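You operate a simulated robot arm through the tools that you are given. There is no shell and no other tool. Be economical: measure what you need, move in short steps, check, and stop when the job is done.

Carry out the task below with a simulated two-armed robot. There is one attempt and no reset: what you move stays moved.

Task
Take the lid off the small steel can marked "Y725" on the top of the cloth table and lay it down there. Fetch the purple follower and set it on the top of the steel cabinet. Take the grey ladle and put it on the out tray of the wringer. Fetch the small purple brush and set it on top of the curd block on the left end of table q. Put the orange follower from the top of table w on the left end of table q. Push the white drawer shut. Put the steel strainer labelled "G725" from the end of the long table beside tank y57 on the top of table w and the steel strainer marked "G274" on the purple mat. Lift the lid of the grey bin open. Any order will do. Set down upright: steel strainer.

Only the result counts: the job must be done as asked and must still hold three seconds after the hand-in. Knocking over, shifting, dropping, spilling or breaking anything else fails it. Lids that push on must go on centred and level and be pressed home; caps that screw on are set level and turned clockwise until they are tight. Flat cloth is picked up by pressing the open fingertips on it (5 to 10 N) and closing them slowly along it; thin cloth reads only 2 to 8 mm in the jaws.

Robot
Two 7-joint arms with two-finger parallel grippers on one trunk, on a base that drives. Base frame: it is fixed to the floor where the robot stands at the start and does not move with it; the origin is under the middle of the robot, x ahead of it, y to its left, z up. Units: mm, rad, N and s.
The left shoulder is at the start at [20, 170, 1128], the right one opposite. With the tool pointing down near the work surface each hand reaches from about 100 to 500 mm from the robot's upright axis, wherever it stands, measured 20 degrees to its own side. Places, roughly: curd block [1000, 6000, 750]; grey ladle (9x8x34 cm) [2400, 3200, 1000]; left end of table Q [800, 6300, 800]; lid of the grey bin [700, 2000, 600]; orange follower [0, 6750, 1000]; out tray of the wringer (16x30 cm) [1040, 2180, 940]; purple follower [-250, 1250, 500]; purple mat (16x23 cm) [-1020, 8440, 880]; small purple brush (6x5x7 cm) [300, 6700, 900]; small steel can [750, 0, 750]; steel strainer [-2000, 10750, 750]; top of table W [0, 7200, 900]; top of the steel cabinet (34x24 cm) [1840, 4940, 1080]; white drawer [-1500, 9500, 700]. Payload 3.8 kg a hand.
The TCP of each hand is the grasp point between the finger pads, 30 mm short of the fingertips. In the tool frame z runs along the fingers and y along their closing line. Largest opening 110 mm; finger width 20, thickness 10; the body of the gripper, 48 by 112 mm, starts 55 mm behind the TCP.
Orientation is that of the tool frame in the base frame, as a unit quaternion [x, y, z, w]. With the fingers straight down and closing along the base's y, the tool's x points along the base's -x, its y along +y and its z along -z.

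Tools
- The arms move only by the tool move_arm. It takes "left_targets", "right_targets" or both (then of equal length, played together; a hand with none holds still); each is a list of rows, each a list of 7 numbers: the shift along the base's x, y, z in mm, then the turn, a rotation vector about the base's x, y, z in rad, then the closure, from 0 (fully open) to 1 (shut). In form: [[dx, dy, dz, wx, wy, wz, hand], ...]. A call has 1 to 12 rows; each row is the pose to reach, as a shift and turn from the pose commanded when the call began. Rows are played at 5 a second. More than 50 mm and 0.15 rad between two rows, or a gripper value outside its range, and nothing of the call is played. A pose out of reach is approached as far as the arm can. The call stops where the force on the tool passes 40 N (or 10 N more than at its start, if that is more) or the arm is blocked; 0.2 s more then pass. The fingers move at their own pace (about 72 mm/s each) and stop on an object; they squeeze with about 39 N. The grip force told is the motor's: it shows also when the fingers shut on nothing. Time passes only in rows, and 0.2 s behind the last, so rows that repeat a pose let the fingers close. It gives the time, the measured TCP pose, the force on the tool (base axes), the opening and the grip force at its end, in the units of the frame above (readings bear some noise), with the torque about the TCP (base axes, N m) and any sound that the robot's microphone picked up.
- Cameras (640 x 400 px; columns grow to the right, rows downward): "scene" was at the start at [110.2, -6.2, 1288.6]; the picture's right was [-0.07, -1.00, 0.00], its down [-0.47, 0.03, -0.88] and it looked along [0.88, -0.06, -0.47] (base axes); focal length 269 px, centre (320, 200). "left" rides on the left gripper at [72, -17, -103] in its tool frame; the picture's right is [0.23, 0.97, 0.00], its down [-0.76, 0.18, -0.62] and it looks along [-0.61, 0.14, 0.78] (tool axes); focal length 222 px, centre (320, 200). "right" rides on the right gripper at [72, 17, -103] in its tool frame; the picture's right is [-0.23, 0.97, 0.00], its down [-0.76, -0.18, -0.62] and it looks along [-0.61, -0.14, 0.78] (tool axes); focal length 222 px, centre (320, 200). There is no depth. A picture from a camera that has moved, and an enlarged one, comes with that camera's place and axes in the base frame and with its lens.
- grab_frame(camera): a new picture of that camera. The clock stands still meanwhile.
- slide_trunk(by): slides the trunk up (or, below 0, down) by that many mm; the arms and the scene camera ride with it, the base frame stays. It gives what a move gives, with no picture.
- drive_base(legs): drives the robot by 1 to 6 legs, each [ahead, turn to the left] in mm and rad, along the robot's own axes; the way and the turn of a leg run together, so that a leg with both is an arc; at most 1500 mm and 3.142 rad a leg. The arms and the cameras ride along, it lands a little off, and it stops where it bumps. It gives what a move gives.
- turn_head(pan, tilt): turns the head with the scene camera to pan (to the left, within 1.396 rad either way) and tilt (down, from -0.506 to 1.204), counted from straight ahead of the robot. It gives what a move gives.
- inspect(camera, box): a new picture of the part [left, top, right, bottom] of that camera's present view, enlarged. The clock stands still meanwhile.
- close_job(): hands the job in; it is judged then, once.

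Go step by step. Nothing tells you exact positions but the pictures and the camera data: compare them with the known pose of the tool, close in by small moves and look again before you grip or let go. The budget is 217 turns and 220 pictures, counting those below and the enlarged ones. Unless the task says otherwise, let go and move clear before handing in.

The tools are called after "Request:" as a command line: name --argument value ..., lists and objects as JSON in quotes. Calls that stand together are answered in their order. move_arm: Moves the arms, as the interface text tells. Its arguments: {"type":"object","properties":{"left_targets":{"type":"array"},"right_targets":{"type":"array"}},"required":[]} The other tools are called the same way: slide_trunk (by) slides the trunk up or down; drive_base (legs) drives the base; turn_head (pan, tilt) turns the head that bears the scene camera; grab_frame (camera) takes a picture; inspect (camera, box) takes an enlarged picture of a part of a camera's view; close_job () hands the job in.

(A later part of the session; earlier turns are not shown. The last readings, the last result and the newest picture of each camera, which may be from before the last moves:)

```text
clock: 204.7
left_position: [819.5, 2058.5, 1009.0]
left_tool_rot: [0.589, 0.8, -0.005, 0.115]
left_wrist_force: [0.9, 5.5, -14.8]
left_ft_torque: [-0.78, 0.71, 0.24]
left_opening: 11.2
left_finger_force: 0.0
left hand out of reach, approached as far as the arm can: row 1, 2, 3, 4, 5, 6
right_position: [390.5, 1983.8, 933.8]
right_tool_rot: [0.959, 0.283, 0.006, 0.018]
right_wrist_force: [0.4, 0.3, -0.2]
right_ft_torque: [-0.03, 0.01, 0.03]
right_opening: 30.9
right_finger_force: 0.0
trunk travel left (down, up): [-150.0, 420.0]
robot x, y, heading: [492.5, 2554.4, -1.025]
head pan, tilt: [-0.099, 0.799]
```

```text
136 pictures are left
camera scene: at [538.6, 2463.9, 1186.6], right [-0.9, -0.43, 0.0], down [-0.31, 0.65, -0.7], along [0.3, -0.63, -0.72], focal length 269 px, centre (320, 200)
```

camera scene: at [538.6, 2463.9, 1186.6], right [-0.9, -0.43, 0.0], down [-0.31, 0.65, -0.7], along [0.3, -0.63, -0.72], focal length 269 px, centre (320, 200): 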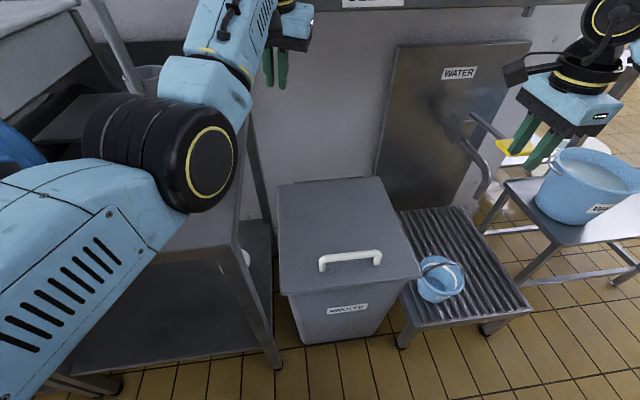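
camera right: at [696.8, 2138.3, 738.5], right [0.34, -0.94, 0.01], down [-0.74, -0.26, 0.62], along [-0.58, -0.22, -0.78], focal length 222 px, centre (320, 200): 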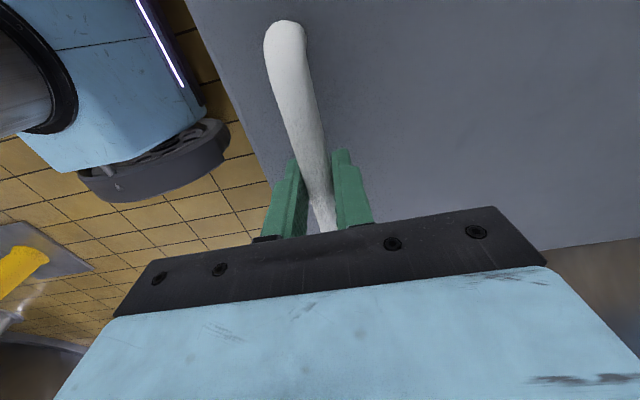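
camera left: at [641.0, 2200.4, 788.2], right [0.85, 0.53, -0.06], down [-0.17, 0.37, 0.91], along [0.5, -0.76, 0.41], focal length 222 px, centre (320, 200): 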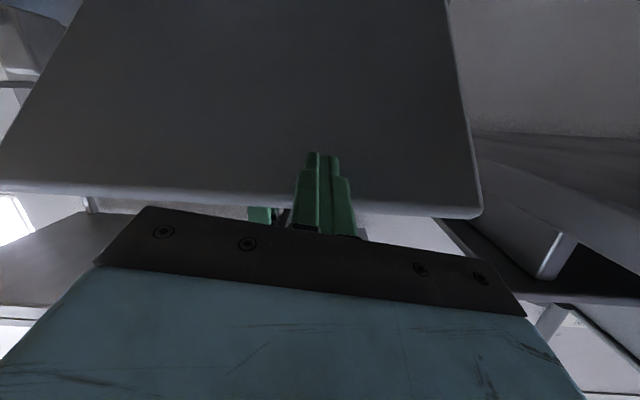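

Stuck at a joint limit in that orientation. Undo it: pitch forward again while going down and back to the earlier reachable pose.

Request:
move_arm --left_targets '[[0, 0, -20, -0.12, -0.073, 0, 0.9], [-10, 10, -35, -0.24, -0.146, 0, 0.9], [-25, 30, -50, -0.36, -0.219, 0, 0.9], [-45, 55, -60, -0.48, -0.292, 0, 0.9], [-65, 80, -68, -0.6, -0.365, 0, 0.9], [-85, 105, -72, -0.72, -0.438, 0, 0.9], [-100, 124, -73, -0.84, -0.5, 0, 0.9]]'

Request:
grab_frame --camera "scene"

```text
clock: 206.3
left_position: [714.5, 2178.9, 942.3]
left_tool_rot: [0.473, 0.676, -0.186, 0.534]
left_wrist_force: [-0.1, 0.2, 0.7]
left_ft_torque: [-0.03, -0.01, 0.0]
left_opening: 10.8
left_finger_force: 0.0
right_position: [389.9, 1985.8, 935.0]
right_tool_rot: [0.959, 0.284, 0.006, 0.018]
right_wrist_force: [-0.3, 0.1, -0.3]
right_ft_torque: [0.03, 0.01, 0.01]
right_opening: 30.9
right_finger_force: 0.1
trunk travel left (down, up): [-150.0, 420.0]
robot x, y, heading: [490.0, 2555.9, -1.026]
head pan, tilt: [-0.099, 0.799]
```

```text
135 pictures are left
camera scene: at [537.6, 2464.3, 1186.8], right [-0.9, -0.43, 0.0], down [-0.31, 0.65, -0.7], along [0.3, -0.63, -0.72], focal length 269 px, centre (320, 200)
```

scene: 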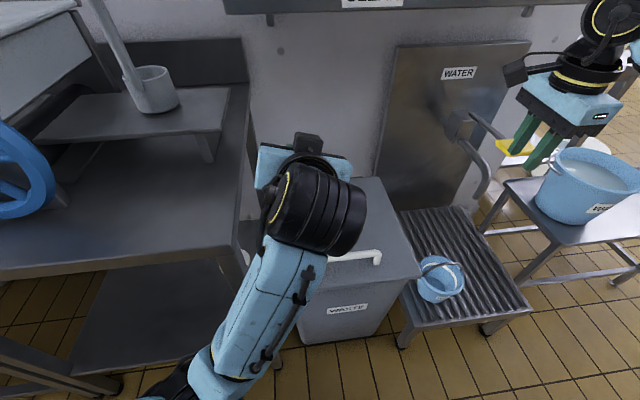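

Recovered. Now swing the left hand back and outward with the pitch kept, so the elbow opens to the side, before turning the hand down.

Request:
move_arm --left_targets '[[10, 35, 20, 0, 0, 0, 0.9], [22, 70, 40, 0, 0, 0, 0.9], [38, 105, 60, 0, 0, 0, 0.9], [55, 140, 80, 0, 0, 0, 0.9], [75, 175, 100, 0, 0, 0, 0.9], [102, 210, 118, 0, 0, 0, 0.9]]'

Request:
grab_frame --camera "scene"

```text
clock: 207.7
left_position: [845.9, 2288.4, 1055.7]
left_tool_rot: [0.475, 0.677, -0.147, 0.542]
left_wrist_force: [0.6, 0.7, -0.2]
left_ft_torque: [0.03, 0.02, -0.03]
left_opening: 10.7
left_finger_force: 0.1
left hand out of reach, approached as far as the arm can: row 3, 4, 5, 6
right_position: [390.4, 1984.9, 934.5]
right_tool_rot: [0.959, 0.284, 0.006, 0.018]
right_wrist_force: [-0.2, -0.4, 0.3]
right_ft_torque: [0.01, 0.02, 0.01]
right_opening: 30.9
right_finger_force: 0.1
trunk travel left (down, up): [-150.0, 420.0]
robot x, y, heading: [492.5, 2553.2, -1.025]
head pan, tilt: [-0.099, 0.799]
```

```text
134 pictures are left
camera scene: at [538.3, 2464.0, 1186.7], right [-0.9, -0.43, 0.0], down [-0.31, 0.65, -0.7], along [0.3, -0.63, -0.72], focal length 269 px, centre (320, 200)
```

scene: 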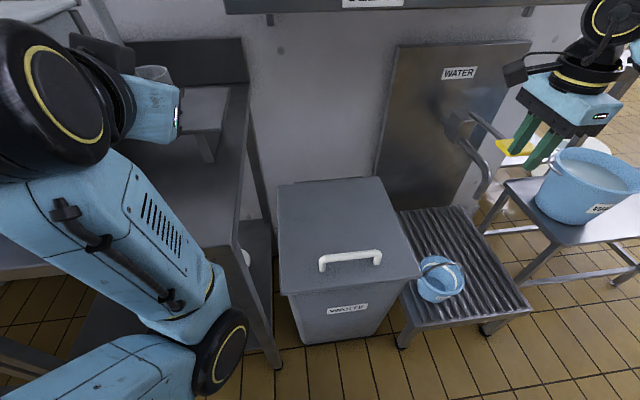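

The left elbow has flipped inward. I'll back the base into free floor and straighten the arm forward to let the elbow unfold.

Request:
drive_base --legs '[[-500, 0]]'

Request:
slide_trunk --by 200

Request:
move_arm --left_targets '[[15, -38, 0, 0, 0, 0, 0.5], [30, -76, 0, 0, 0, 0, 0.5], [45, -114, 0, 0, 0, 0, 0.5], [60, -152, 0, 0, 0, 0, 0.5], [80, -195, 0, 0, 0, 0, 0.5], [100, -235, 0, 0, 0, 0, 0.5], [120, -270, 0, 0, 0, 0, 0.5], [140, -310, 0, 0, 0, 0, 0.5], [160, -350, 0, 0, 0, 0, 0.5]]'

Request:
turn_head --pan 0.2 --tilt 0.6

Request:
grab_frame --camera "scene"

```text
clock: 210.6
left_position: [587.1, 2716.9, 1061.9]
left_tool_rot: [0.469, 0.676, -0.15, 0.548]
left_wrist_force: [-0.1, -0.1, 0.0]
left_ft_torque: [-0.02, -0.02, 0.01]
left_opening: 10.9
left_finger_force: 0.0
right_position: [132.2, 2410.6, 933.4]
right_tool_rot: [0.958, 0.286, 0.006, 0.018]
right_wrist_force: [0.0, -0.7, -1.1]
right_ft_torque: [-0.01, 0.0, 0.0]
right_opening: 30.7
right_finger_force: 0.0
trunk travel left (down, up): [-150.0, 420.0]
robot x, y, heading: [233.5, 2981.8, -1.014]
head pan, tilt: [-0.099, 0.799]
```

```text
clock: 212.8
left_position: [588.4, 2716.7, 1260.5]
left_tool_rot: [0.469, 0.677, -0.147, 0.548]
left_wrist_force: [0.3, -0.3, -0.4]
left_ft_torque: [-0.02, 0.02, -0.05]
left_opening: 10.8
left_finger_force: 0.0
right_position: [131.8, 2410.0, 1133.5]
right_tool_rot: [0.958, 0.286, 0.006, 0.018]
right_wrist_force: [-0.5, 1.4, -1.2]
right_ft_torque: [-0.03, 0.02, -0.04]
right_opening: 30.9
right_finger_force: 0.1
trunk travel left (down, up): [-350.0, 220.0]
robot x, y, heading: [232.5, 2981.0, -1.019]
head pan, tilt: [-0.099, 0.799]
```

```text
clock: 214.8
left_position: [746.5, 2368.1, 1259.1]
left_tool_rot: [0.468, 0.678, -0.149, 0.547]
left_wrist_force: [0.9, -0.1, -1.1]
left_ft_torque: [-0.02, -0.02, 0.0]
left_opening: 55.0
left_finger_force: 0.1
right_position: [132.0, 2411.2, 1135.2]
right_tool_rot: [0.958, 0.286, 0.006, 0.018]
right_wrist_force: [-0.1, 0.9, 0.2]
right_ft_torque: [-0.01, -0.01, 0.0]
right_opening: 30.9
right_finger_force: 0.1
trunk travel left (down, up): [-350.0, 220.0]
robot x, y, heading: [234.8, 2981.8, -1.02]
head pan, tilt: [-0.099, 0.799]
```

```text
clock: 215.6
left_position: [746.8, 2369.5, 1260.9]
left_tool_rot: [0.468, 0.677, -0.149, 0.549]
left_wrist_force: [-0.2, -0.2, 0.1]
left_ft_torque: [-0.03, 0.0, -0.02]
left_opening: 55.2
left_finger_force: 0.0
right_position: [132.6, 2410.4, 1133.8]
right_tool_rot: [0.958, 0.286, 0.006, 0.018]
right_wrist_force: [-0.4, -0.7, -0.7]
right_ft_torque: [-0.01, 0.03, 0.0]
right_opening: 30.6
right_finger_force: 0.1
trunk travel left (down, up): [-350.0, 220.0]
robot x, y, heading: [233.7, 2981.8, -1.018]
head pan, tilt: [0.201, 0.6]
```

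```text
133 pictures are left
camera scene: at [302.2, 2898.5, 1403.6], right [-0.73, -0.68, 0.0], down [-0.39, 0.41, -0.82], along [0.56, -0.6, -0.57], focal length 269 px, centre (320, 200)
```

scene: 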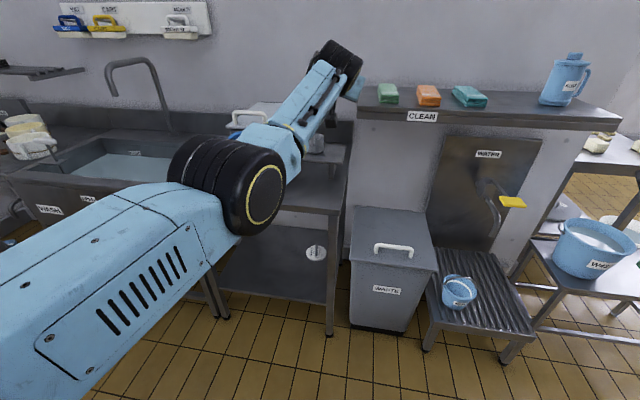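

Arm straightened; reach with a pitched hand is about 790 mm. Now fold it back outward while turning the hand down.

Request:
move_arm --left_targets '[[5, 20, 0, 0.111, 0.068, 0, 0.3], [5, 45, 0, 0.222, 0.136, 0, 0.1], [0, 80, 0, 0.333, 0.204, 0, 0], [-10, 120, 0, 0.444, 0.272, 0, 0], [-22, 160, 0, 0.555, 0.34, 0, 0], [-38, 200, 0, 0.666, 0.408, 0, 0], [-54, 240, 0, 0.777, 0.476, 0, 0], [-70, 280, 0, 0.888, 0.544, 0, 0], [-86, 320, 0, 1.0, 0.612, 0, 0]]'

Request:
turn_head --pan 0 --tilt 0.6

Request:
grab_frame --camera "scene"

```text
clock: 217.6
left_position: [741.5, 2615.7, 1281.2]
left_tool_rot: [0.605, 0.792, 0.051, 0.064]
left_wrist_force: [1.1, -0.6, 0.0]
left_ft_torque: [-0.02, 0.03, 0.02]
left_opening: 110.0
left_finger_force: 0.0
left hand out of reach, approached as far as the arm can: row 7, 8, 9
right_position: [133.4, 2410.3, 1133.7]
right_tool_rot: [0.958, 0.286, 0.006, 0.018]
right_wrist_force: [-0.2, 0.3, -0.6]
right_ft_torque: [-0.01, 0.03, 0.02]
right_opening: 30.8
right_finger_force: 0.1
trunk travel left (down, up): [-350.0, 220.0]
robot x, y, heading: [230.8, 2981.3, -1.019]
head pan, tilt: [0.201, 0.6]
```

```text
clock: 218.3
left_position: [741.3, 2615.7, 1279.8]
left_tool_rot: [0.604, 0.793, 0.051, 0.064]
left_wrist_force: [0.7, 0.3, -0.2]
left_ft_torque: [0.0, 0.0, 0.01]
left_opening: 110.0
left_finger_force: 0.0
right_position: [132.2, 2410.6, 1134.2]
right_tool_rot: [0.958, 0.286, 0.006, 0.018]
right_wrist_force: [0.2, 0.5, -0.6]
right_ft_torque: [0.02, 0.01, 0.04]
right_opening: 30.6
right_finger_force: 0.0
trunk travel left (down, up): [-350.0, 220.0]
robot x, y, heading: [233.4, 2982.0, -1.016]
head pan, tilt: [0.0, 0.6]
```

```text
132 pictures are left
camera scene: at [288.1, 2887.9, 1403.6], right [-0.85, -0.53, 0.0], down [-0.3, 0.48, -0.83], along [0.43, -0.7, -0.56], focal length 269 px, centre (320, 200)
```

scene: 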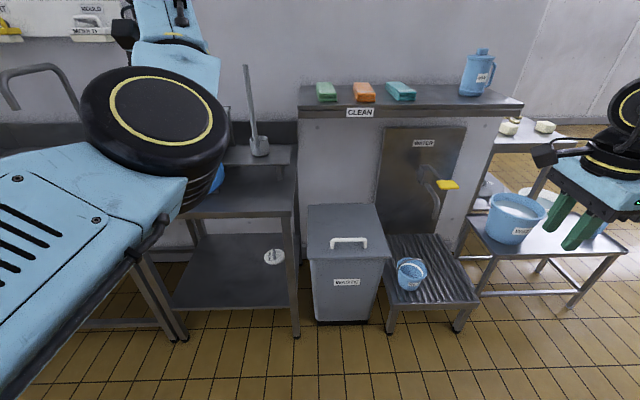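

The left elbow is inward, which actually suits pushing with a forward-pitched hand. I'll pitch the left hand forward again in front of me, lower the trunk, and return to the bin for another try: right lifts, left pushes through.

Request:
move_arm --left_targets '[[-30, -2, -15, -0.111, -0.068, 0, 0.5], [-60, -4, -30, -0.222, -0.136, 0, 1], [-90, -6, -45, -0.333, -0.204, 0, 1], [-120, -8, -60, -0.444, -0.272, 0, 1], [-150, -10, -75, -0.555, -0.34, 0, 1], [-180, -12, -90, -0.666, -0.408, 0, 1], [-210, -14, -105, -0.777, -0.476, 0, 1], [-240, -15, -120, -0.888, -0.544, 0, 1], [-272, -15, -140, -1.0, -0.612, 0, 1]]'

Request:
grab_frame --camera "scene"

```text
clock: 220.3
left_position: [471.1, 2599.8, 1138.1]
left_tool_rot: [0.457, 0.662, -0.151, 0.574]
left_wrist_force: [-0.8, 0.7, -0.1]
left_ft_torque: [0.01, 0.01, 0.01]
left_opening: 0.0
left_finger_force: 37.6
left hand out of reach, approached as far as the arm can: row 1, 2, 3, 4, 5
right_position: [130.6, 2411.1, 1134.5]
right_tool_rot: [0.958, 0.287, 0.007, 0.018]
right_wrist_force: [0.1, 0.9, -0.5]
right_ft_torque: [-0.01, -0.02, 0.02]
right_opening: 30.7
right_finger_force: 0.0
trunk travel left (down, up): [-350.0, 220.0]
robot x, y, heading: [232.6, 2982.4, -1.014]
head pan, tilt: [0.0, 0.6]
```

```text
131 pictures are left
camera scene: at [287.7, 2888.2, 1403.7], right [-0.85, -0.52, 0.0], down [-0.3, 0.48, -0.83], along [0.43, -0.7, -0.56], focal length 269 px, centre (320, 200)
```

scene: 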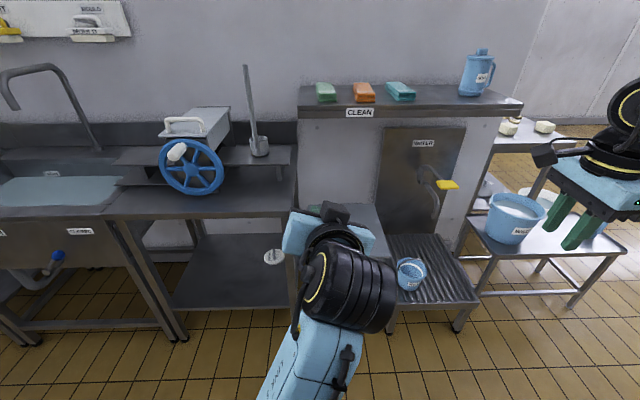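

Left hand posture is good. Lower the trunk, retract the left hand a bit, and drive in to the bin.

Request:
slide_trunk --by -200

Request:
move_arm --left_targets '[[-8, 35, 0, 0, 0, 0, 1], [-12, 74, 5, 0, 0, 0, 1]]'

Request:
drive_base --legs '[[530, 0]]'

Request:
grab_frame --camera "scene"

Request:
grab_frame --camera "right"

```text
clock: 222.5
left_position: [470.5, 2598.6, 935.2]
left_tool_rot: [0.46, 0.663, -0.151, 0.571]
left_wrist_force: [0.3, -0.6, -0.1]
left_ft_torque: [0.02, -0.01, -0.01]
left_opening: 0.1
left_finger_force: 37.3
right_position: [131.7, 2410.1, 935.1]
right_tool_rot: [0.958, 0.286, 0.007, 0.018]
right_wrist_force: [-0.1, 0.3, -0.1]
right_ft_torque: [0.03, 0.03, 0.01]
right_opening: 31.0
right_finger_force: 0.1
trunk travel left (down, up): [-150.0, 420.0]
robot x, y, heading: [235.1, 2983.5, -1.018]
head pan, tilt: [0.0, 0.6]
```

```text
clock: 223.1
left_position: [458.5, 2669.1, 948.4]
left_tool_rot: [0.455, 0.661, -0.154, 0.577]
left_wrist_force: [-0.7, 0.4, 0.0]
left_ft_torque: [-0.02, -0.02, -0.04]
left_opening: 0.0
left_finger_force: 37.7
right_position: [132.6, 2410.3, 934.2]
right_tool_rot: [0.958, 0.287, 0.007, 0.017]
right_wrist_force: [-0.1, -0.1, 1.0]
right_ft_torque: [-0.02, -0.06, 0.01]
right_opening: 31.0
right_finger_force: 0.0
trunk travel left (down, up): [-150.0, 420.0]
robot x, y, heading: [230.4, 2977.1, -1.021]
head pan, tilt: [0.0, 0.6]
```

```text
clock: 226.2
left_position: [741.1, 2217.8, 947.8]
left_tool_rot: [0.455, 0.661, -0.152, 0.576]
left_wrist_force: [-0.4, -0.1, 0.5]
left_ft_torque: [-0.03, 0.0, -0.01]
left_opening: 0.2
left_finger_force: 38.2
right_position: [416.7, 1956.5, 934.9]
right_tool_rot: [0.957, 0.29, 0.007, 0.018]
right_wrist_force: [0.1, 0.1, -0.6]
right_ft_torque: [0.0, 0.03, -0.03]
right_opening: 31.0
right_finger_force: 0.2
trunk travel left (down, up): [-150.0, 420.0]
robot x, y, heading: [513.0, 2529.4, -1.011]
head pan, tilt: [0.0, 0.6]
```

```text
130 pictures are left
camera scene: at [569.8, 2434.8, 1203.6], right [-0.85, -0.53, 0.0], down [-0.3, 0.48, -0.82], along [0.44, -0.7, -0.57], focal length 269 px, centre (320, 200)
```

scene: 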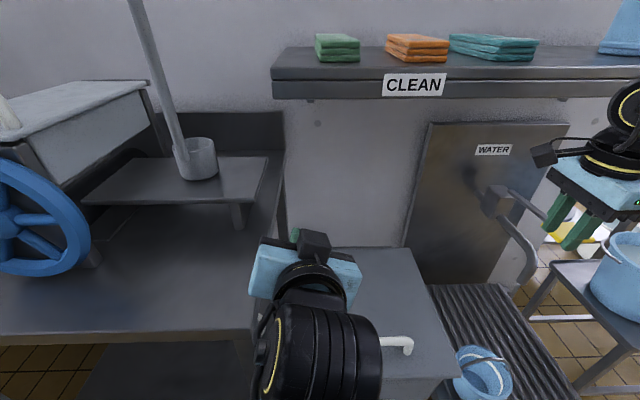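

```text
129 pictures are left
camera right: at [482.9, 1986.2, 1039.3], right [0.35, -0.94, 0.04], down [-0.75, -0.25, 0.62], along [-0.57, -0.24, -0.79], focal length 222 px, centre (320, 200)
```

right: 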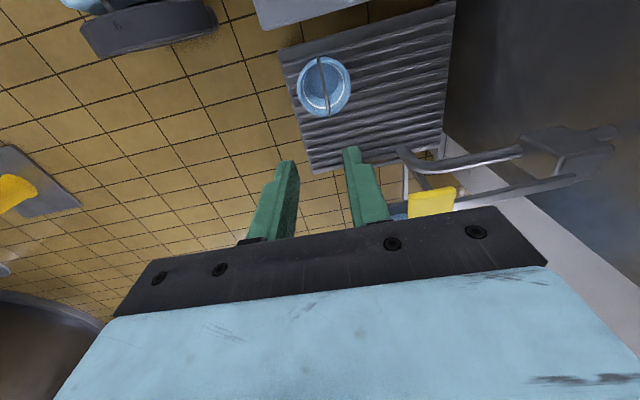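

In position. Bring the right hand back above the handle bar.

Request:
move_arm --right_targets '[[35, 26, -29, 0, 0, 0, 0.6], [70, 52, -58, 0, 0, 0, 0.5], [105, 78, -87, 0, 0, 0, 0.4], [140, 104, -116, 0, 0, 0, 0.4], [175, 130, -145, 0, 0, 0, 0.4], [209, 156, -175, 0, 0, 0, 0.4], [209, 156, -205, 0, 0, 0, 0.4], [209, 156, -240, 0, 0, 0, 0.4]]'

Request:
grab_frame --camera "right"

Request:
grab_frame --camera "scene"

```text
refused: row 1 steps farther than a row can; nothing moved
```

```text
128 pictures are left
camera right: at [482.9, 1986.2, 1039.3], right [0.35, -0.94, 0.04], down [-0.75, -0.25, 0.62], along [-0.57, -0.24, -0.79], focal length 222 px, centre (320, 200)
```

right: 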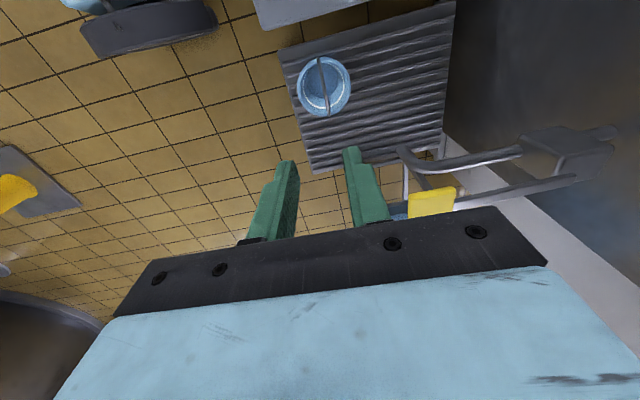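

```text
127 pictures are left
camera scene: at [569.8, 2434.8, 1203.6], right [-0.85, -0.53, 0.0], down [-0.3, 0.48, -0.82], along [0.44, -0.7, -0.57], focal length 269 px, centre (320, 200)
```

scene: 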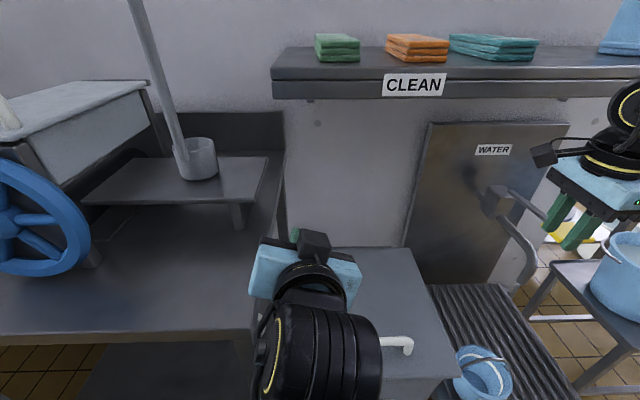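

Request:
move_arm --right_targets '[[28, 21, -25, 0, 0, 0, 0.6], [56, 42, -50, 0, 0, 0, 0.5], [84, 63, -75, 0, 0, 0, 0.4], [112, 84, -100, 0, 0, 0, 0.4], [140, 105, -125, 0, 0, 0, 0.4], [168, 126, -150, 0, 0, 0, 0.4], [190, 142, -175, 0, 0, 0, 0.4], [209, 156, -205, 0, 0, 0, 0.4], [209, 156, -240, 0, 0, 0, 0.4]]'

Request:
grab_frame --camera "right"

Request:
turn_head --pan -0.1 --tilt 0.8

Request:
grab_frame --camera "scene"

```text
clock: 228.2
left_position: [740.7, 2217.6, 947.2]
left_tool_rot: [0.455, 0.661, -0.153, 0.577]
left_wrist_force: [-0.1, 0.1, -1.0]
left_ft_torque: [0.04, -0.03, -0.01]
left_opening: 0.2
left_finger_force: 37.8
right_position: [623.4, 2112.4, 693.8]
right_tool_rot: [0.957, 0.289, 0.007, 0.019]
right_wrist_force: [0.1, -0.1, 0.8]
right_ft_torque: [0.0, 0.03, 0.01]
right_opening: 65.7
right_finger_force: 0.1
trunk travel left (down, up): [-150.0, 420.0]
robot x, y, heading: [514.4, 2527.5, -1.013]
head pan, tilt: [0.0, 0.6]
```

```text
126 pictures are left
camera right: at [691.2, 2142.3, 798.3], right [0.35, -0.94, 0.04], down [-0.75, -0.25, 0.62], along [-0.57, -0.24, -0.79], focal length 222 px, centre (320, 200)
```

right: 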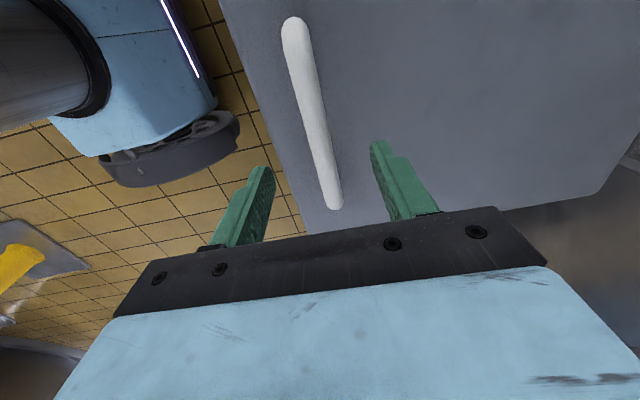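

```text
clock: 228.9
left_position: [740.9, 2218.0, 947.1]
left_tool_rot: [0.455, 0.661, -0.152, 0.577]
left_wrist_force: [0.4, 0.3, 0.6]
left_ft_torque: [0.01, -0.01, 0.02]
left_opening: 0.0
left_finger_force: 37.5
right_position: [624.3, 2114.1, 693.3]
right_tool_rot: [0.957, 0.289, 0.006, 0.017]
right_wrist_force: [-0.9, -0.2, -0.1]
right_ft_torque: [0.0, 0.02, -0.01]
right_opening: 66.0
right_finger_force: 0.0
trunk travel left (down, up): [-150.0, 420.0]
robot x, y, heading: [514.6, 2525.6, -1.012]
head pan, tilt: [-0.099, 0.799]
```

```text
125 pictures are left
camera scene: at [558.6, 2437.7, 1186.8], right [-0.9, -0.44, 0.0], down [-0.32, 0.64, -0.7], along [0.31, -0.63, -0.72], focal length 269 px, centre (320, 200)
```

scene: 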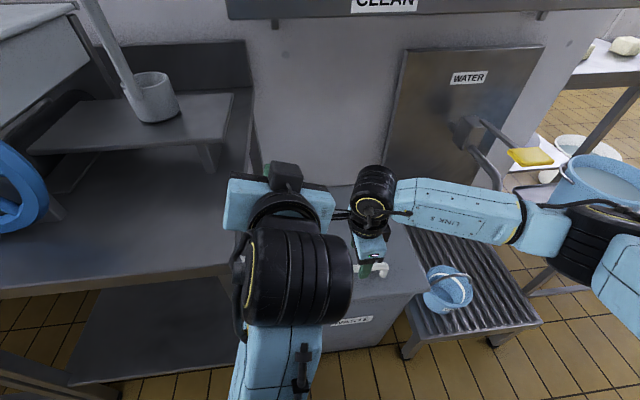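

Clearances hold. Descend, grip the bar.

Request:
move_arm --right_targets '[[5, -4, -30, 0, 0, 0, 0.4], [5, -5, -59, 0, 0, 0, 0.5], [5, -5, -59, 0, 0, 0, 0.8], [5, -5, -59, 0, 0, 0, 1], [5, -5, -59, 0, 0, 0, 1]]'

```text
clock: 230.1
left_position: [738.9, 2219.9, 947.8]
left_tool_rot: [0.454, 0.661, -0.152, 0.578]
left_wrist_force: [-1.0, 0.0, 1.0]
left_ft_torque: [0.04, -0.03, -0.01]
left_opening: 0.0
left_finger_force: 37.9
right_position: [627.3, 2112.4, 634.8]
right_tool_rot: [0.957, 0.289, 0.004, 0.015]
right_wrist_force: [-21.9, 26.0, 4.0]
right_ft_torque: [-0.05, 0.52, -0.27]
right_opening: 17.6
right_finger_force: 45.3
trunk travel left (down, up): [-150.0, 420.0]
robot x, y, heading: [511.0, 2529.7, -1.013]
head pan, tilt: [-0.099, 0.799]
```

Gripped. Lift along the fitted arc (radius ≈303) to about 55–58°.

Request:
move_arm --right_targets '[[-2, 3, 6, 0, 0, 0, 1], [1, -2, 31, 0, 0, 0, 1], [6, -9, 62, 0, 0, 0, 1], [12, -19, 92, 0, 0, 0, 1], [20, -31, 120, 0, 0, 0, 1], [30, -46, 147, 0, 0, 0, 1], [41, -63, 171, 0, 0, 0, 1], [54, -82, 193, 0, 0, 0, 1], [67, -103, 213, 0, 0, 0, 1], [82, -126, 230, 0, 0, 0, 1]]'

Request:
grab_frame --camera "scene"

```text
clock: 232.3
left_position: [739.9, 2219.7, 947.5]
left_tool_rot: [0.455, 0.66, -0.152, 0.578]
left_wrist_force: [-0.4, -0.7, -0.4]
left_ft_torque: [0.03, -0.02, 0.02]
left_opening: 0.0
left_finger_force: 37.6
right_position: [712.1, 1983.5, 869.6]
right_tool_rot: [0.957, 0.289, 0.007, 0.019]
right_wrist_force: [-5.8, 7.8, 12.4]
right_ft_torque: [-0.37, 0.78, -0.74]
right_opening: 17.7
right_finger_force: 44.6
trunk travel left (down, up): [-150.0, 420.0]
robot x, y, heading: [511.9, 2527.9, -1.013]
head pan, tilt: [-0.099, 0.799]
```

```text
124 pictures are left
camera scene: at [557.6, 2439.6, 1187.1], right [-0.9, -0.44, 0.0], down [-0.32, 0.64, -0.7], along [0.31, -0.63, -0.72], focal length 269 px, centre (320, 200)
```

scene: 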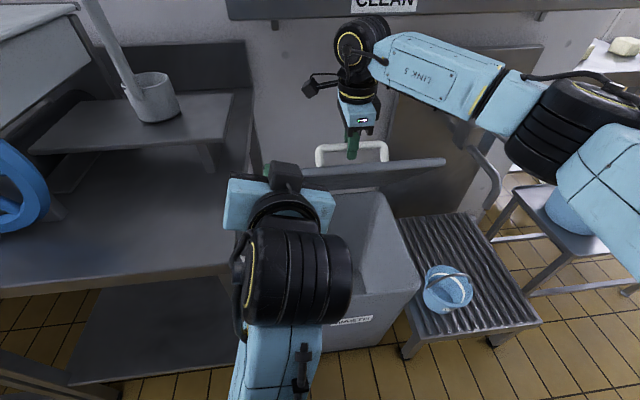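

Lid at ~54°. Now lower the left hand and slide it forward under the lid as the prop.

Request:
move_arm --left_targets '[[-14, -9, -40, 0, 0, 0, 1], [-28, -18, -80, 0, 0, 0, 1], [-42, -27, -118, 0, 0, 0, 1], [-21, -61, -118, 0, 0, 0, 1], [0, -95, -118, 0, 0, 0, 1], [21, -129, -118, 0, 0, 0, 1], [26, -138, -118, 0, 0, 0, 1]]'

Request:
grab_frame --camera "left"

Request:
grab_frame --camera "scene"

```text
clock: 233.1
left_position: [729.6, 2173.3, 903.0]
left_tool_rot: [0.417, 0.625, -0.167, 0.638]
left_wrist_force: [0.0, 0.0, -0.2]
left_ft_torque: [0.01, 0.02, 0.01]
left_opening: 0.1
left_finger_force: 37.6
right_position: [712.5, 1982.7, 869.3]
right_tool_rot: [0.957, 0.289, 0.006, 0.017]
right_wrist_force: [-3.9, 6.5, 8.7]
right_ft_torque: [-0.03, 0.42, -0.51]
right_opening: 17.6
right_finger_force: 45.2
trunk travel left (down, up): [-150.0, 420.0]
robot x, y, heading: [509.7, 2526.4, -1.012]
head pan, tilt: [-0.099, 0.799]
stopped in row 3 (left hand): the arm was blocked; the commanded pose is now the measured one
```

```text
123 pictures are left
camera left: at [662.0, 2262.9, 841.8], right [0.75, 0.65, 0.1], down [-0.4, 0.33, 0.85], along [0.52, -0.68, 0.51], focal length 222 px, centre (320, 200)
```

left: 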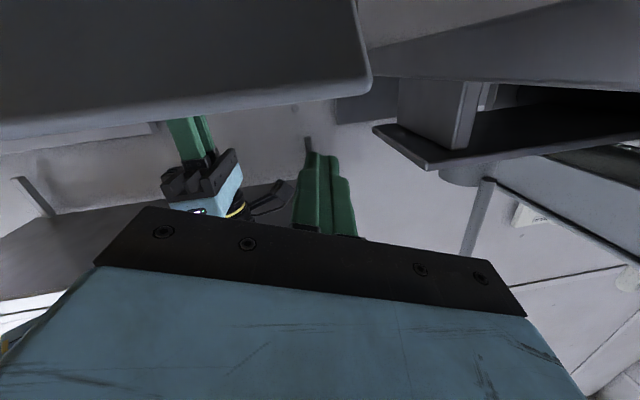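

```text
122 pictures are left
camera scene: at [557.9, 2439.0, 1186.8], right [-0.9, -0.44, 0.0], down [-0.32, 0.64, -0.7], along [0.31, -0.63, -0.72], focal length 269 px, centre (320, 200)
```

scene: 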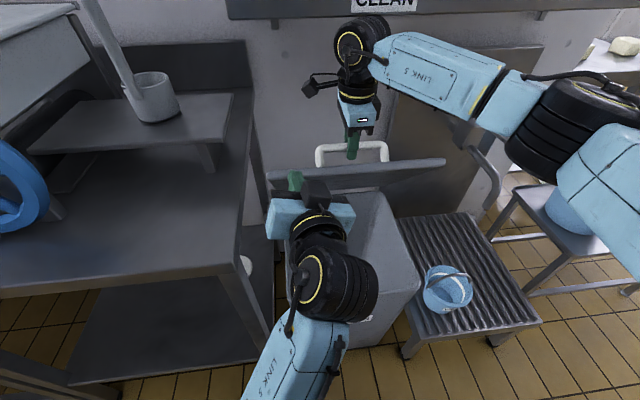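

Blocked going straight down (elbow). Go forward and down together instead.

Request:
move_arm --left_targets '[[10, -18, -22, 0, 0, 0, 1], [22, -36, -44, 0, 0, 0, 1], [32, -52, -58, 0, 0, 0, 1], [42, -68, -60, 0, 0, 0, 1], [50, -82, -60, 0, 0, 0, 1]]'

Request:
grab_frame --camera "left"

Request:
grab_frame --camera "scene"

```text
clock: 233.8
left_position: [750.2, 2138.1, 866.3]
left_tool_rot: [0.411, 0.621, -0.173, 0.644]
left_wrist_force: [-4.4, 10.0, 5.8]
left_ft_torque: [-0.12, -0.08, 0.06]
left_opening: 0.0
left_finger_force: 38.0
right_position: [713.7, 1979.3, 870.9]
right_tool_rot: [0.957, 0.287, 0.011, 0.029]
right_wrist_force: [-0.2, 2.3, 8.8]
right_ft_torque: [-0.44, 0.64, -0.42]
right_opening: 17.7
right_finger_force: 44.9
trunk travel left (down, up): [-150.0, 420.0]
robot x, y, heading: [515.8, 2528.7, -1.009]
head pan, tilt: [-0.099, 0.799]
stopped in row 3 (left hand): the force on the tool passed its limit at 70 N (the readings are from after the stop); the commanded pose is now the measured one
```

```text
121 pictures are left
camera left: at [683.3, 2226.3, 802.9], right [0.75, 0.65, 0.09], down [-0.41, 0.35, 0.84], along [0.52, -0.67, 0.53], focal length 222 px, centre (320, 200)
```

left: 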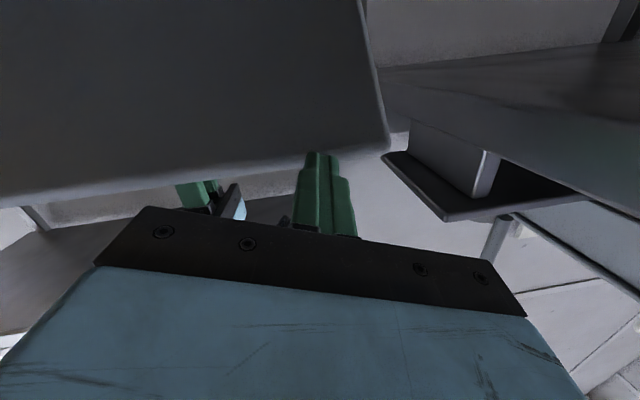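

```text
120 pictures are left
camera scene: at [557.8, 2440.2, 1187.0], right [-0.9, -0.44, 0.0], down [-0.32, 0.64, -0.7], along [0.31, -0.63, -0.72], focal length 269 px, centre (320, 200)
```

scene: 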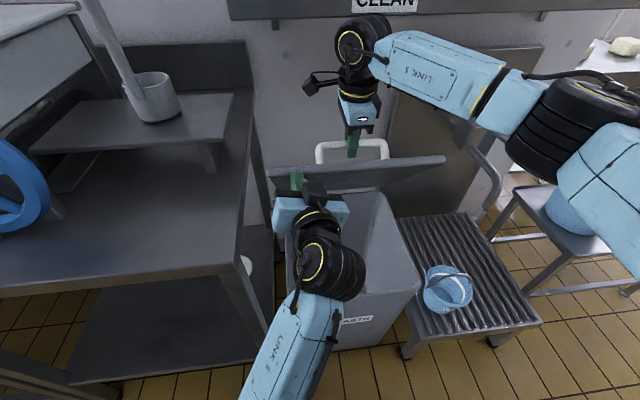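

The finger caught the lid's left front corner. Back off, shift 75 mm right and 35 mm lower, then forward again.

Request:
move_arm --left_targets '[[-8, 13, 0, 0, 0, 0, 1], [-40, -7, -15, 0, 0, 0, 1], [-72, -27, -35, 0, 0, 0, 1], [-64, -40, -37, 0, 0, 0, 1], [-56, -54, -37, 0, 0, 0, 1], [-50, -64, -37, 0, 0, 0, 1]]'

Request:
grab_frame --camera "left"

```text
clock: 235.4
left_position: [717.1, 2083.8, 798.3]
left_tool_rot: [0.429, 0.615, -0.145, 0.646]
left_wrist_force: [-1.1, 0.7, 0.3]
left_ft_torque: [-0.01, 0.0, -0.02]
left_opening: 0.0
left_finger_force: 37.5
right_position: [714.9, 1979.9, 870.5]
right_tool_rot: [0.957, 0.287, 0.011, 0.027]
right_wrist_force: [-5.5, 7.0, 10.2]
right_ft_torque: [-0.17, 0.69, -0.41]
right_opening: 17.2
right_finger_force: 44.8
trunk travel left (down, up): [-150.0, 420.0]
robot x, y, heading: [513.1, 2528.7, -1.012]
head pan, tilt: [-0.099, 0.799]
stopped in row 6 (left hand): the arm was blocked; the commanded pose is now the measured one
```

```text
119 pictures are left
camera left: at [650.6, 2175.1, 737.8], right [0.74, 0.65, 0.16], down [-0.44, 0.3, 0.84], along [0.5, -0.69, 0.51], focal length 222 px, centre (320, 200)
```

left: 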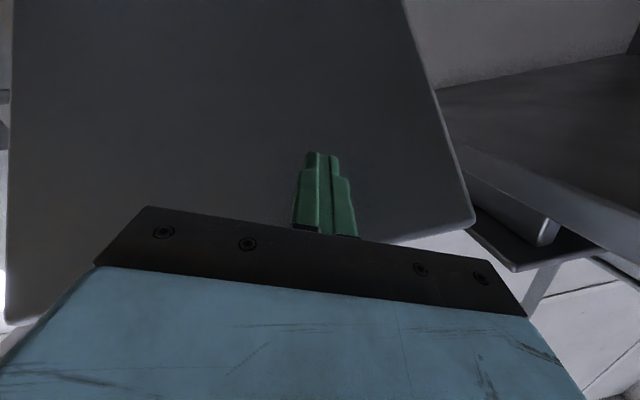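

Request:
grab_frame --camera "scene"

```text
118 pictures are left
camera scene: at [557.9, 2439.4, 1186.8], right [-0.9, -0.44, 0.0], down [-0.32, 0.64, -0.7], along [0.31, -0.63, -0.72], focal length 269 px, centre (320, 200)
```

scene: 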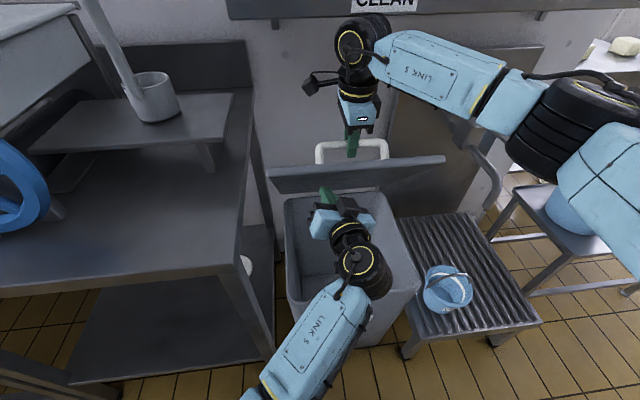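

Bin is unmoved and the hand is well under the lid. Go forward and slightly up to contact.

Request:
move_arm --left_targets '[[10, -17, 8, 0, 0, 0, 1], [20, -34, 16, 0, 0, 0, 1], [28, -47, 20, 0, 0, 0, 1], [35, -58, 20, 0, 0, 0, 1]]'

Request:
grab_frame --camera "scene"

```text
clock: 236.0
left_position: [745.5, 2064.7, 788.0]
left_tool_rot: [0.445, 0.609, -0.123, 0.645]
left_wrist_force: [0.2, -0.1, -0.5]
left_ft_torque: [0.03, -0.04, -0.02]
left_opening: 0.1
left_finger_force: 37.6
right_position: [716.6, 1977.3, 872.9]
right_tool_rot: [0.957, 0.286, 0.013, 0.034]
right_wrist_force: [-2.8, 4.9, 9.2]
right_ft_torque: [-0.31, 0.56, -0.3]
right_opening: 17.5
right_finger_force: 44.8
trunk travel left (down, up): [-150.0, 420.0]
robot x, y, heading: [510.1, 2528.4, -1.013]
head pan, tilt: [-0.099, 0.799]
stopped in row 3 (left hand): the force on the tool passed its limit at 53 N (the readings are from after the stop); the commanded pose is now the measured one
```

```text
117 pictures are left
camera scene: at [558.0, 2439.3, 1186.8], right [-0.9, -0.44, 0.0], down [-0.32, 0.64, -0.7], along [0.31, -0.63, -0.72], focal length 269 px, centre (320, 200)
```

scene: 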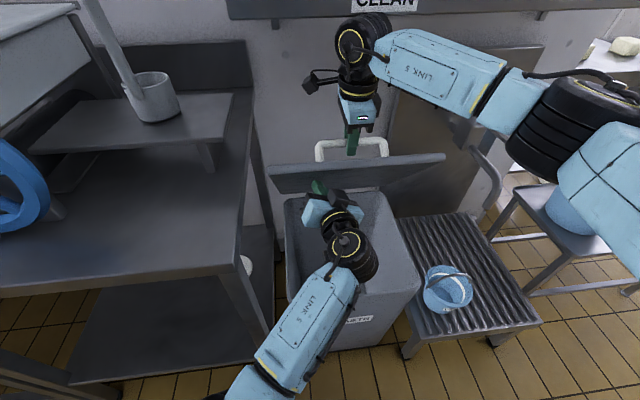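

The left hand now sits under the lid as a prop. Release with the right hand, slide it off to the right and back, and see how the lid rests.

Request:
move_arm --right_targets '[[0, 0, 0, 0, 0, 0, 0.72], [0, 0, 0, 0, 0, 0, 0.72], [0, 0, 12, 0, 0, 0, 0.72], [0, 0, 26, 0, 0, 0, 0.72], [-35, -22, 28, 0, 0, 0, 0.72], [-70, -44, 28, 0, 0, 0, 0.72], [-105, -66, 28, 0, 0, 0, 0.72], [-140, -88, 28, 0, 0, 0, 0.72], [-175, -110, 28, 0, 0, 0, 0.72], [-210, -120, 28, 0, 0, 0, 0.72], [-240, -85, 28, 0, 0, 0, 0.72], [-260, -45, 28, 0, 0, 0, 0.72]]'

Request:
grab_frame --camera "scene"

```text
clock: 238.6
left_position: [744.9, 2064.3, 787.7]
left_tool_rot: [0.445, 0.609, -0.124, 0.645]
left_wrist_force: [-2.7, 2.2, 0.6]
left_ft_torque: [-0.01, -0.03, -0.01]
left_opening: 0.0
left_finger_force: 37.4
right_position: [455.5, 1933.0, 901.7]
right_tool_rot: [0.958, 0.285, 0.015, 0.034]
right_wrist_force: [0.2, 0.4, -0.8]
right_ft_torque: [0.0, -0.02, 0.02]
right_opening: 30.6
right_finger_force: 0.0
trunk travel left (down, up): [-150.0, 420.0]
robot x, y, heading: [511.2, 2527.5, -1.012]
head pan, tilt: [-0.099, 0.799]
```

```text
116 pictures are left
camera scene: at [558.1, 2438.2, 1186.8], right [-0.9, -0.44, 0.0], down [-0.32, 0.64, -0.7], along [0.31, -0.63, -0.72], focal length 269 px, centre (320, 200)
```

scene: 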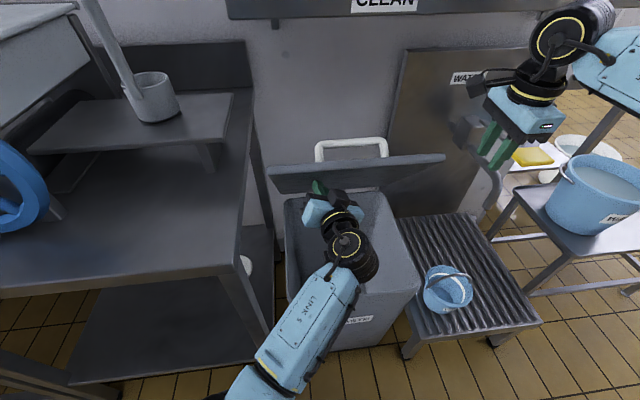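

Lid rests on the left hand with only ~3 N. Now turn the right hand back from its yaw and bring it in front-right of the bin.

Request:
move_arm --right_targets '[[2, 13, 0, 0, 0, 0.14, 0.8], [4, 26, 0, 0, 0, 0.28, 1], [7, 39, 0, 0, 0, 0.42, 1], [11, 52, -3, 0, 0, 0.56, 1], [15, 65, -6, 0, 0, 0.7, 1], [20, 78, -9, 0, 0, 0.84, 1], [25, 91, -12, 0, 0, 0.98, 1], [30, 104, -14, 0, 0, 1.12, 1], [35, 117, -16, 0, 0, 1.26, 1], [40, 129, -18, 0, 0, 1.4, 1], [45, 139, -20, 0, 0, 1.54, 1]]'

Request:
move_arm --right_targets '[[0, 0, -5, -0.122, -0.076, 0, 1], [0, 0, -10, -0.244, -0.153, 0, 1], [0, 0, -15, -0.366, -0.229, 0, 1], [0, 0, -20, -0.488, -0.305, 0, 1], [0, 0, -25, -0.61, -0.381, 0, 1], [0, 0, -30, -0.732, -0.458, 0, 1], [0, 0, -35, -0.854, -0.534, 0, 1], [0, 0, -40, -0.976, -0.61, 0, 1], [0, 0, -45, -1.098, -0.686, 0, 1]]'

Request:
grab_frame --camera "scene"

```text
clock: 241.0
left_position: [744.9, 2062.6, 787.7]
left_tool_rot: [0.445, 0.609, -0.123, 0.644]
left_wrist_force: [-0.8, 0.9, -1.0]
left_ft_torque: [0.02, -0.01, 0.01]
left_opening: 0.1
left_finger_force: 37.6
right_position: [500.8, 2069.4, 879.5]
right_tool_rot: [0.487, 0.873, 0.033, 0.015]
right_wrist_force: [-0.5, 0.1, -0.1]
right_ft_torque: [0.02, 0.0, -0.02]
right_opening: 0.2
right_finger_force: 38.0
trunk travel left (down, up): [-150.0, 420.0]
robot x, y, heading: [515.8, 2526.0, -1.007]
head pan, tilt: [-0.099, 0.799]
```

```text
clock: 243.0
left_position: [744.8, 2063.8, 787.3]
left_tool_rot: [0.446, 0.609, -0.123, 0.644]
left_wrist_force: [-0.2, 1.8, -1.1]
left_ft_torque: [-0.01, 0.02, 0.01]
left_opening: 0.0
left_finger_force: 38.3
right_position: [508.1, 2055.4, 841.7]
right_tool_rot: [0.425, 0.792, -0.182, 0.399]
right_wrist_force: [-0.6, 0.3, -0.3]
right_ft_torque: [-0.01, 0.0, -0.01]
right_opening: 0.2
right_finger_force: 37.3
right hand out of reach, approached as far as the arm can: row 5, 6, 7, 8, 9
trunk travel left (down, up): [-150.0, 420.0]
robot x, y, heading: [513.7, 2529.6, -1.013]
head pan, tilt: [-0.099, 0.799]
```

```text
115 pictures are left
camera scene: at [558.5, 2438.1, 1186.7], right [-0.9, -0.44, 0.0], down [-0.32, 0.64, -0.7], along [0.31, -0.62, -0.72], focal length 269 px, centre (320, 200)
```

scene: 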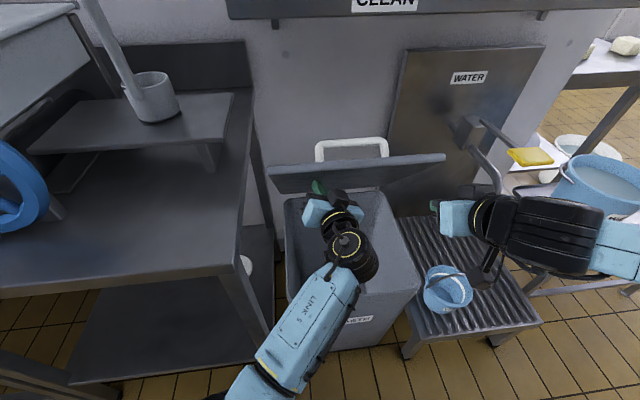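

The right hand is pitched about 52°. Bring it under the right half of the lid and begin pushing.

Request:
move_arm --right_targets '[[25, 10, -20, 0, 0, 0, 1], [50, 15, -40, 0, 0, 0, 1], [78, 1, -50, 0, 0, 0, 1], [97, -30, -50, 0, 0, 0, 1], [116, -61, -50, 0, 0, 0, 1], [135, -92, -50, 0, 0, 0, 1]]'

Request:
grab_frame --camera "scene"

```text
clock: 244.4
left_position: [745.3, 2063.2, 787.2]
left_tool_rot: [0.444, 0.61, -0.122, 0.645]
left_wrist_force: [0.0, 0.0, 0.1]
left_ft_torque: [0.02, 0.02, -0.02]
left_opening: 0.1
left_finger_force: 37.7
right_position: [640.1, 1966.1, 790.1]
right_tool_rot: [0.425, 0.792, -0.182, 0.398]
right_wrist_force: [0.2, -0.5, -2.1]
right_ft_torque: [-0.06, -0.01, 0.05]
right_opening: 0.0
right_finger_force: 38.1
right hand out of reach, approached as far as the arm can: row 1, 2, 3, 4
trunk travel left (down, up): [-150.0, 420.0]
robot x, y, heading: [514.1, 2527.5, -1.013]
head pan, tilt: [-0.099, 0.799]
```

```text
114 pictures are left
camera scene: at [558.4, 2438.0, 1186.7], right [-0.9, -0.44, 0.0], down [-0.32, 0.64, -0.7], along [0.31, -0.62, -0.72], focal length 269 px, centre (320, 200)
```

scene: 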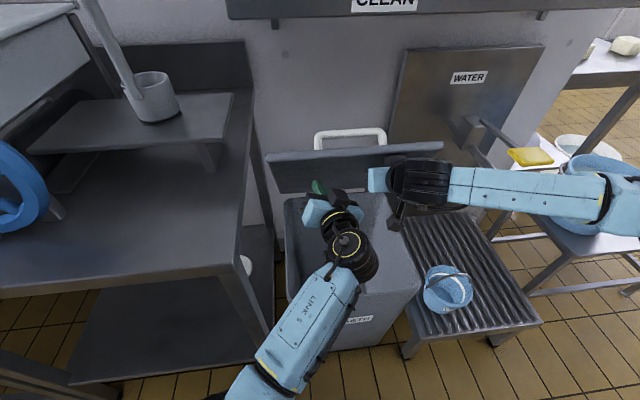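

It's pushing the lid with hardly any force. Continue forward.

Request:
move_arm --right_targets '[[19, -31, 5, 0, 0, 0, 1], [38, -62, 10, 0, 0, 0, 1], [57, -93, 10, 0, 0, 0, 1], [76, -124, 10, 0, 0, 0, 1], [92, -150, 10, 0, 0, 0, 1]]'

Request:
grab_frame --camera "scene"

```text
clock: 245.6
left_position: [745.9, 2062.8, 786.9]
left_tool_rot: [0.445, 0.609, -0.123, 0.644]
left_wrist_force: [0.2, 0.9, 0.1]
left_ft_torque: [-0.03, -0.01, 0.0]
left_opening: 0.3
left_finger_force: 37.4
right_position: [734.6, 1814.3, 799.6]
right_tool_rot: [0.424, 0.792, -0.181, 0.4]
right_wrist_force: [-0.3, 0.2, -0.1]
right_ft_torque: [0.03, 0.04, 0.03]
right_opening: 0.0
right_finger_force: 37.9
trunk travel left (down, up): [-150.0, 420.0]
robot x, y, heading: [508.2, 2528.2, -1.013]
head pan, tilt: [-0.099, 0.799]
```

```text
113 pictures are left
camera scene: at [558.8, 2438.0, 1186.7], right [-0.9, -0.44, 0.0], down [-0.32, 0.64, -0.7], along [0.31, -0.62, -0.72], focal length 269 px, centre (320, 200)
```

scene: 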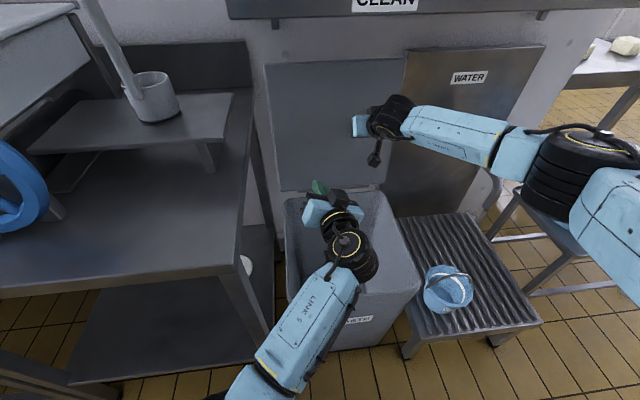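

The lid looks at or past vertical. Push a little more until it firmly rests.

Request:
move_arm --right_targets '[[8, -13, 5, 0, 0, 0, 1], [16, -26, 8, 0, 0, 0, 1], [24, -39, 10, 0, 0, 0, 1], [32, -52, 10, 0, 0, 0, 1]]'

Request:
move_arm --right_targets '[[-8, 14, 0, 0, 0, 0, 1], [-20, 34, 0, 0, 0, 0, 1], [-35, 60, 0, 0, 0, 0, 1]]'

Request:
grab_frame --camera "scene"

```text
clock: 246.3
left_position: [741.8, 2065.5, 789.7]
left_tool_rot: [0.444, 0.608, -0.124, 0.646]
left_wrist_force: [-0.6, -0.4, -0.2]
left_ft_torque: [0.01, 0.0, 0.03]
left_opening: 0.3
left_finger_force: 37.6
right_position: [748.8, 1789.2, 808.9]
right_tool_rot: [0.426, 0.795, -0.178, 0.394]
right_wrist_force: [-21.4, 31.7, 16.8]
right_ft_torque: [-0.29, 0.31, 0.07]
right_opening: 0.1
right_finger_force: 37.7
trunk travel left (down, up): [-150.0, 420.0]
robot x, y, heading: [509.5, 2527.5, -1.015]
head pan, tilt: [-0.099, 0.799]
stopped in row 3 (right hand): the force on the tool passed its limit at 62 N (the readings are from after the stop); the commanded pose is now the measured one
```

```text
clock: 247.1
left_position: [745.1, 2062.5, 787.8]
left_tool_rot: [0.445, 0.609, -0.123, 0.645]
left_wrist_force: [-0.7, 0.0, 1.1]
left_ft_torque: [-0.01, -0.01, 0.0]
left_opening: 0.0
left_finger_force: 37.7
right_position: [715.4, 1846.2, 802.2]
right_tool_rot: [0.428, 0.794, -0.179, 0.392]
right_wrist_force: [0.0, -0.2, 0.1]
right_ft_torque: [0.0, -0.01, -0.01]
right_opening: 0.0
right_finger_force: 37.6
trunk travel left (down, up): [-150.0, 420.0]
robot x, y, heading: [514.4, 2527.0, -1.017]
head pan, tilt: [-0.099, 0.799]
```

```text
112 pictures are left
camera scene: at [557.9, 2438.6, 1186.8], right [-0.9, -0.44, 0.0], down [-0.32, 0.64, -0.7], along [0.31, -0.63, -0.72], focal length 269 px, centre (320, 200)
```

scene: 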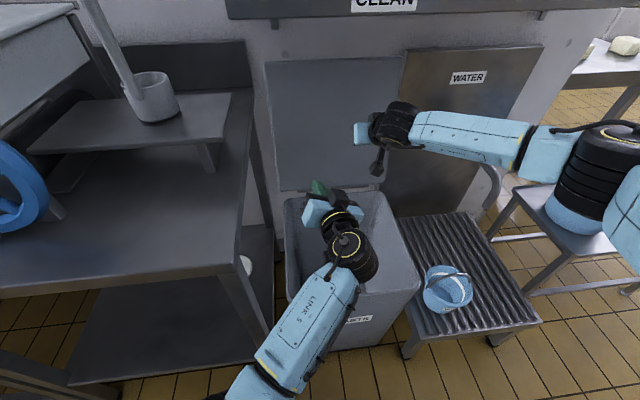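

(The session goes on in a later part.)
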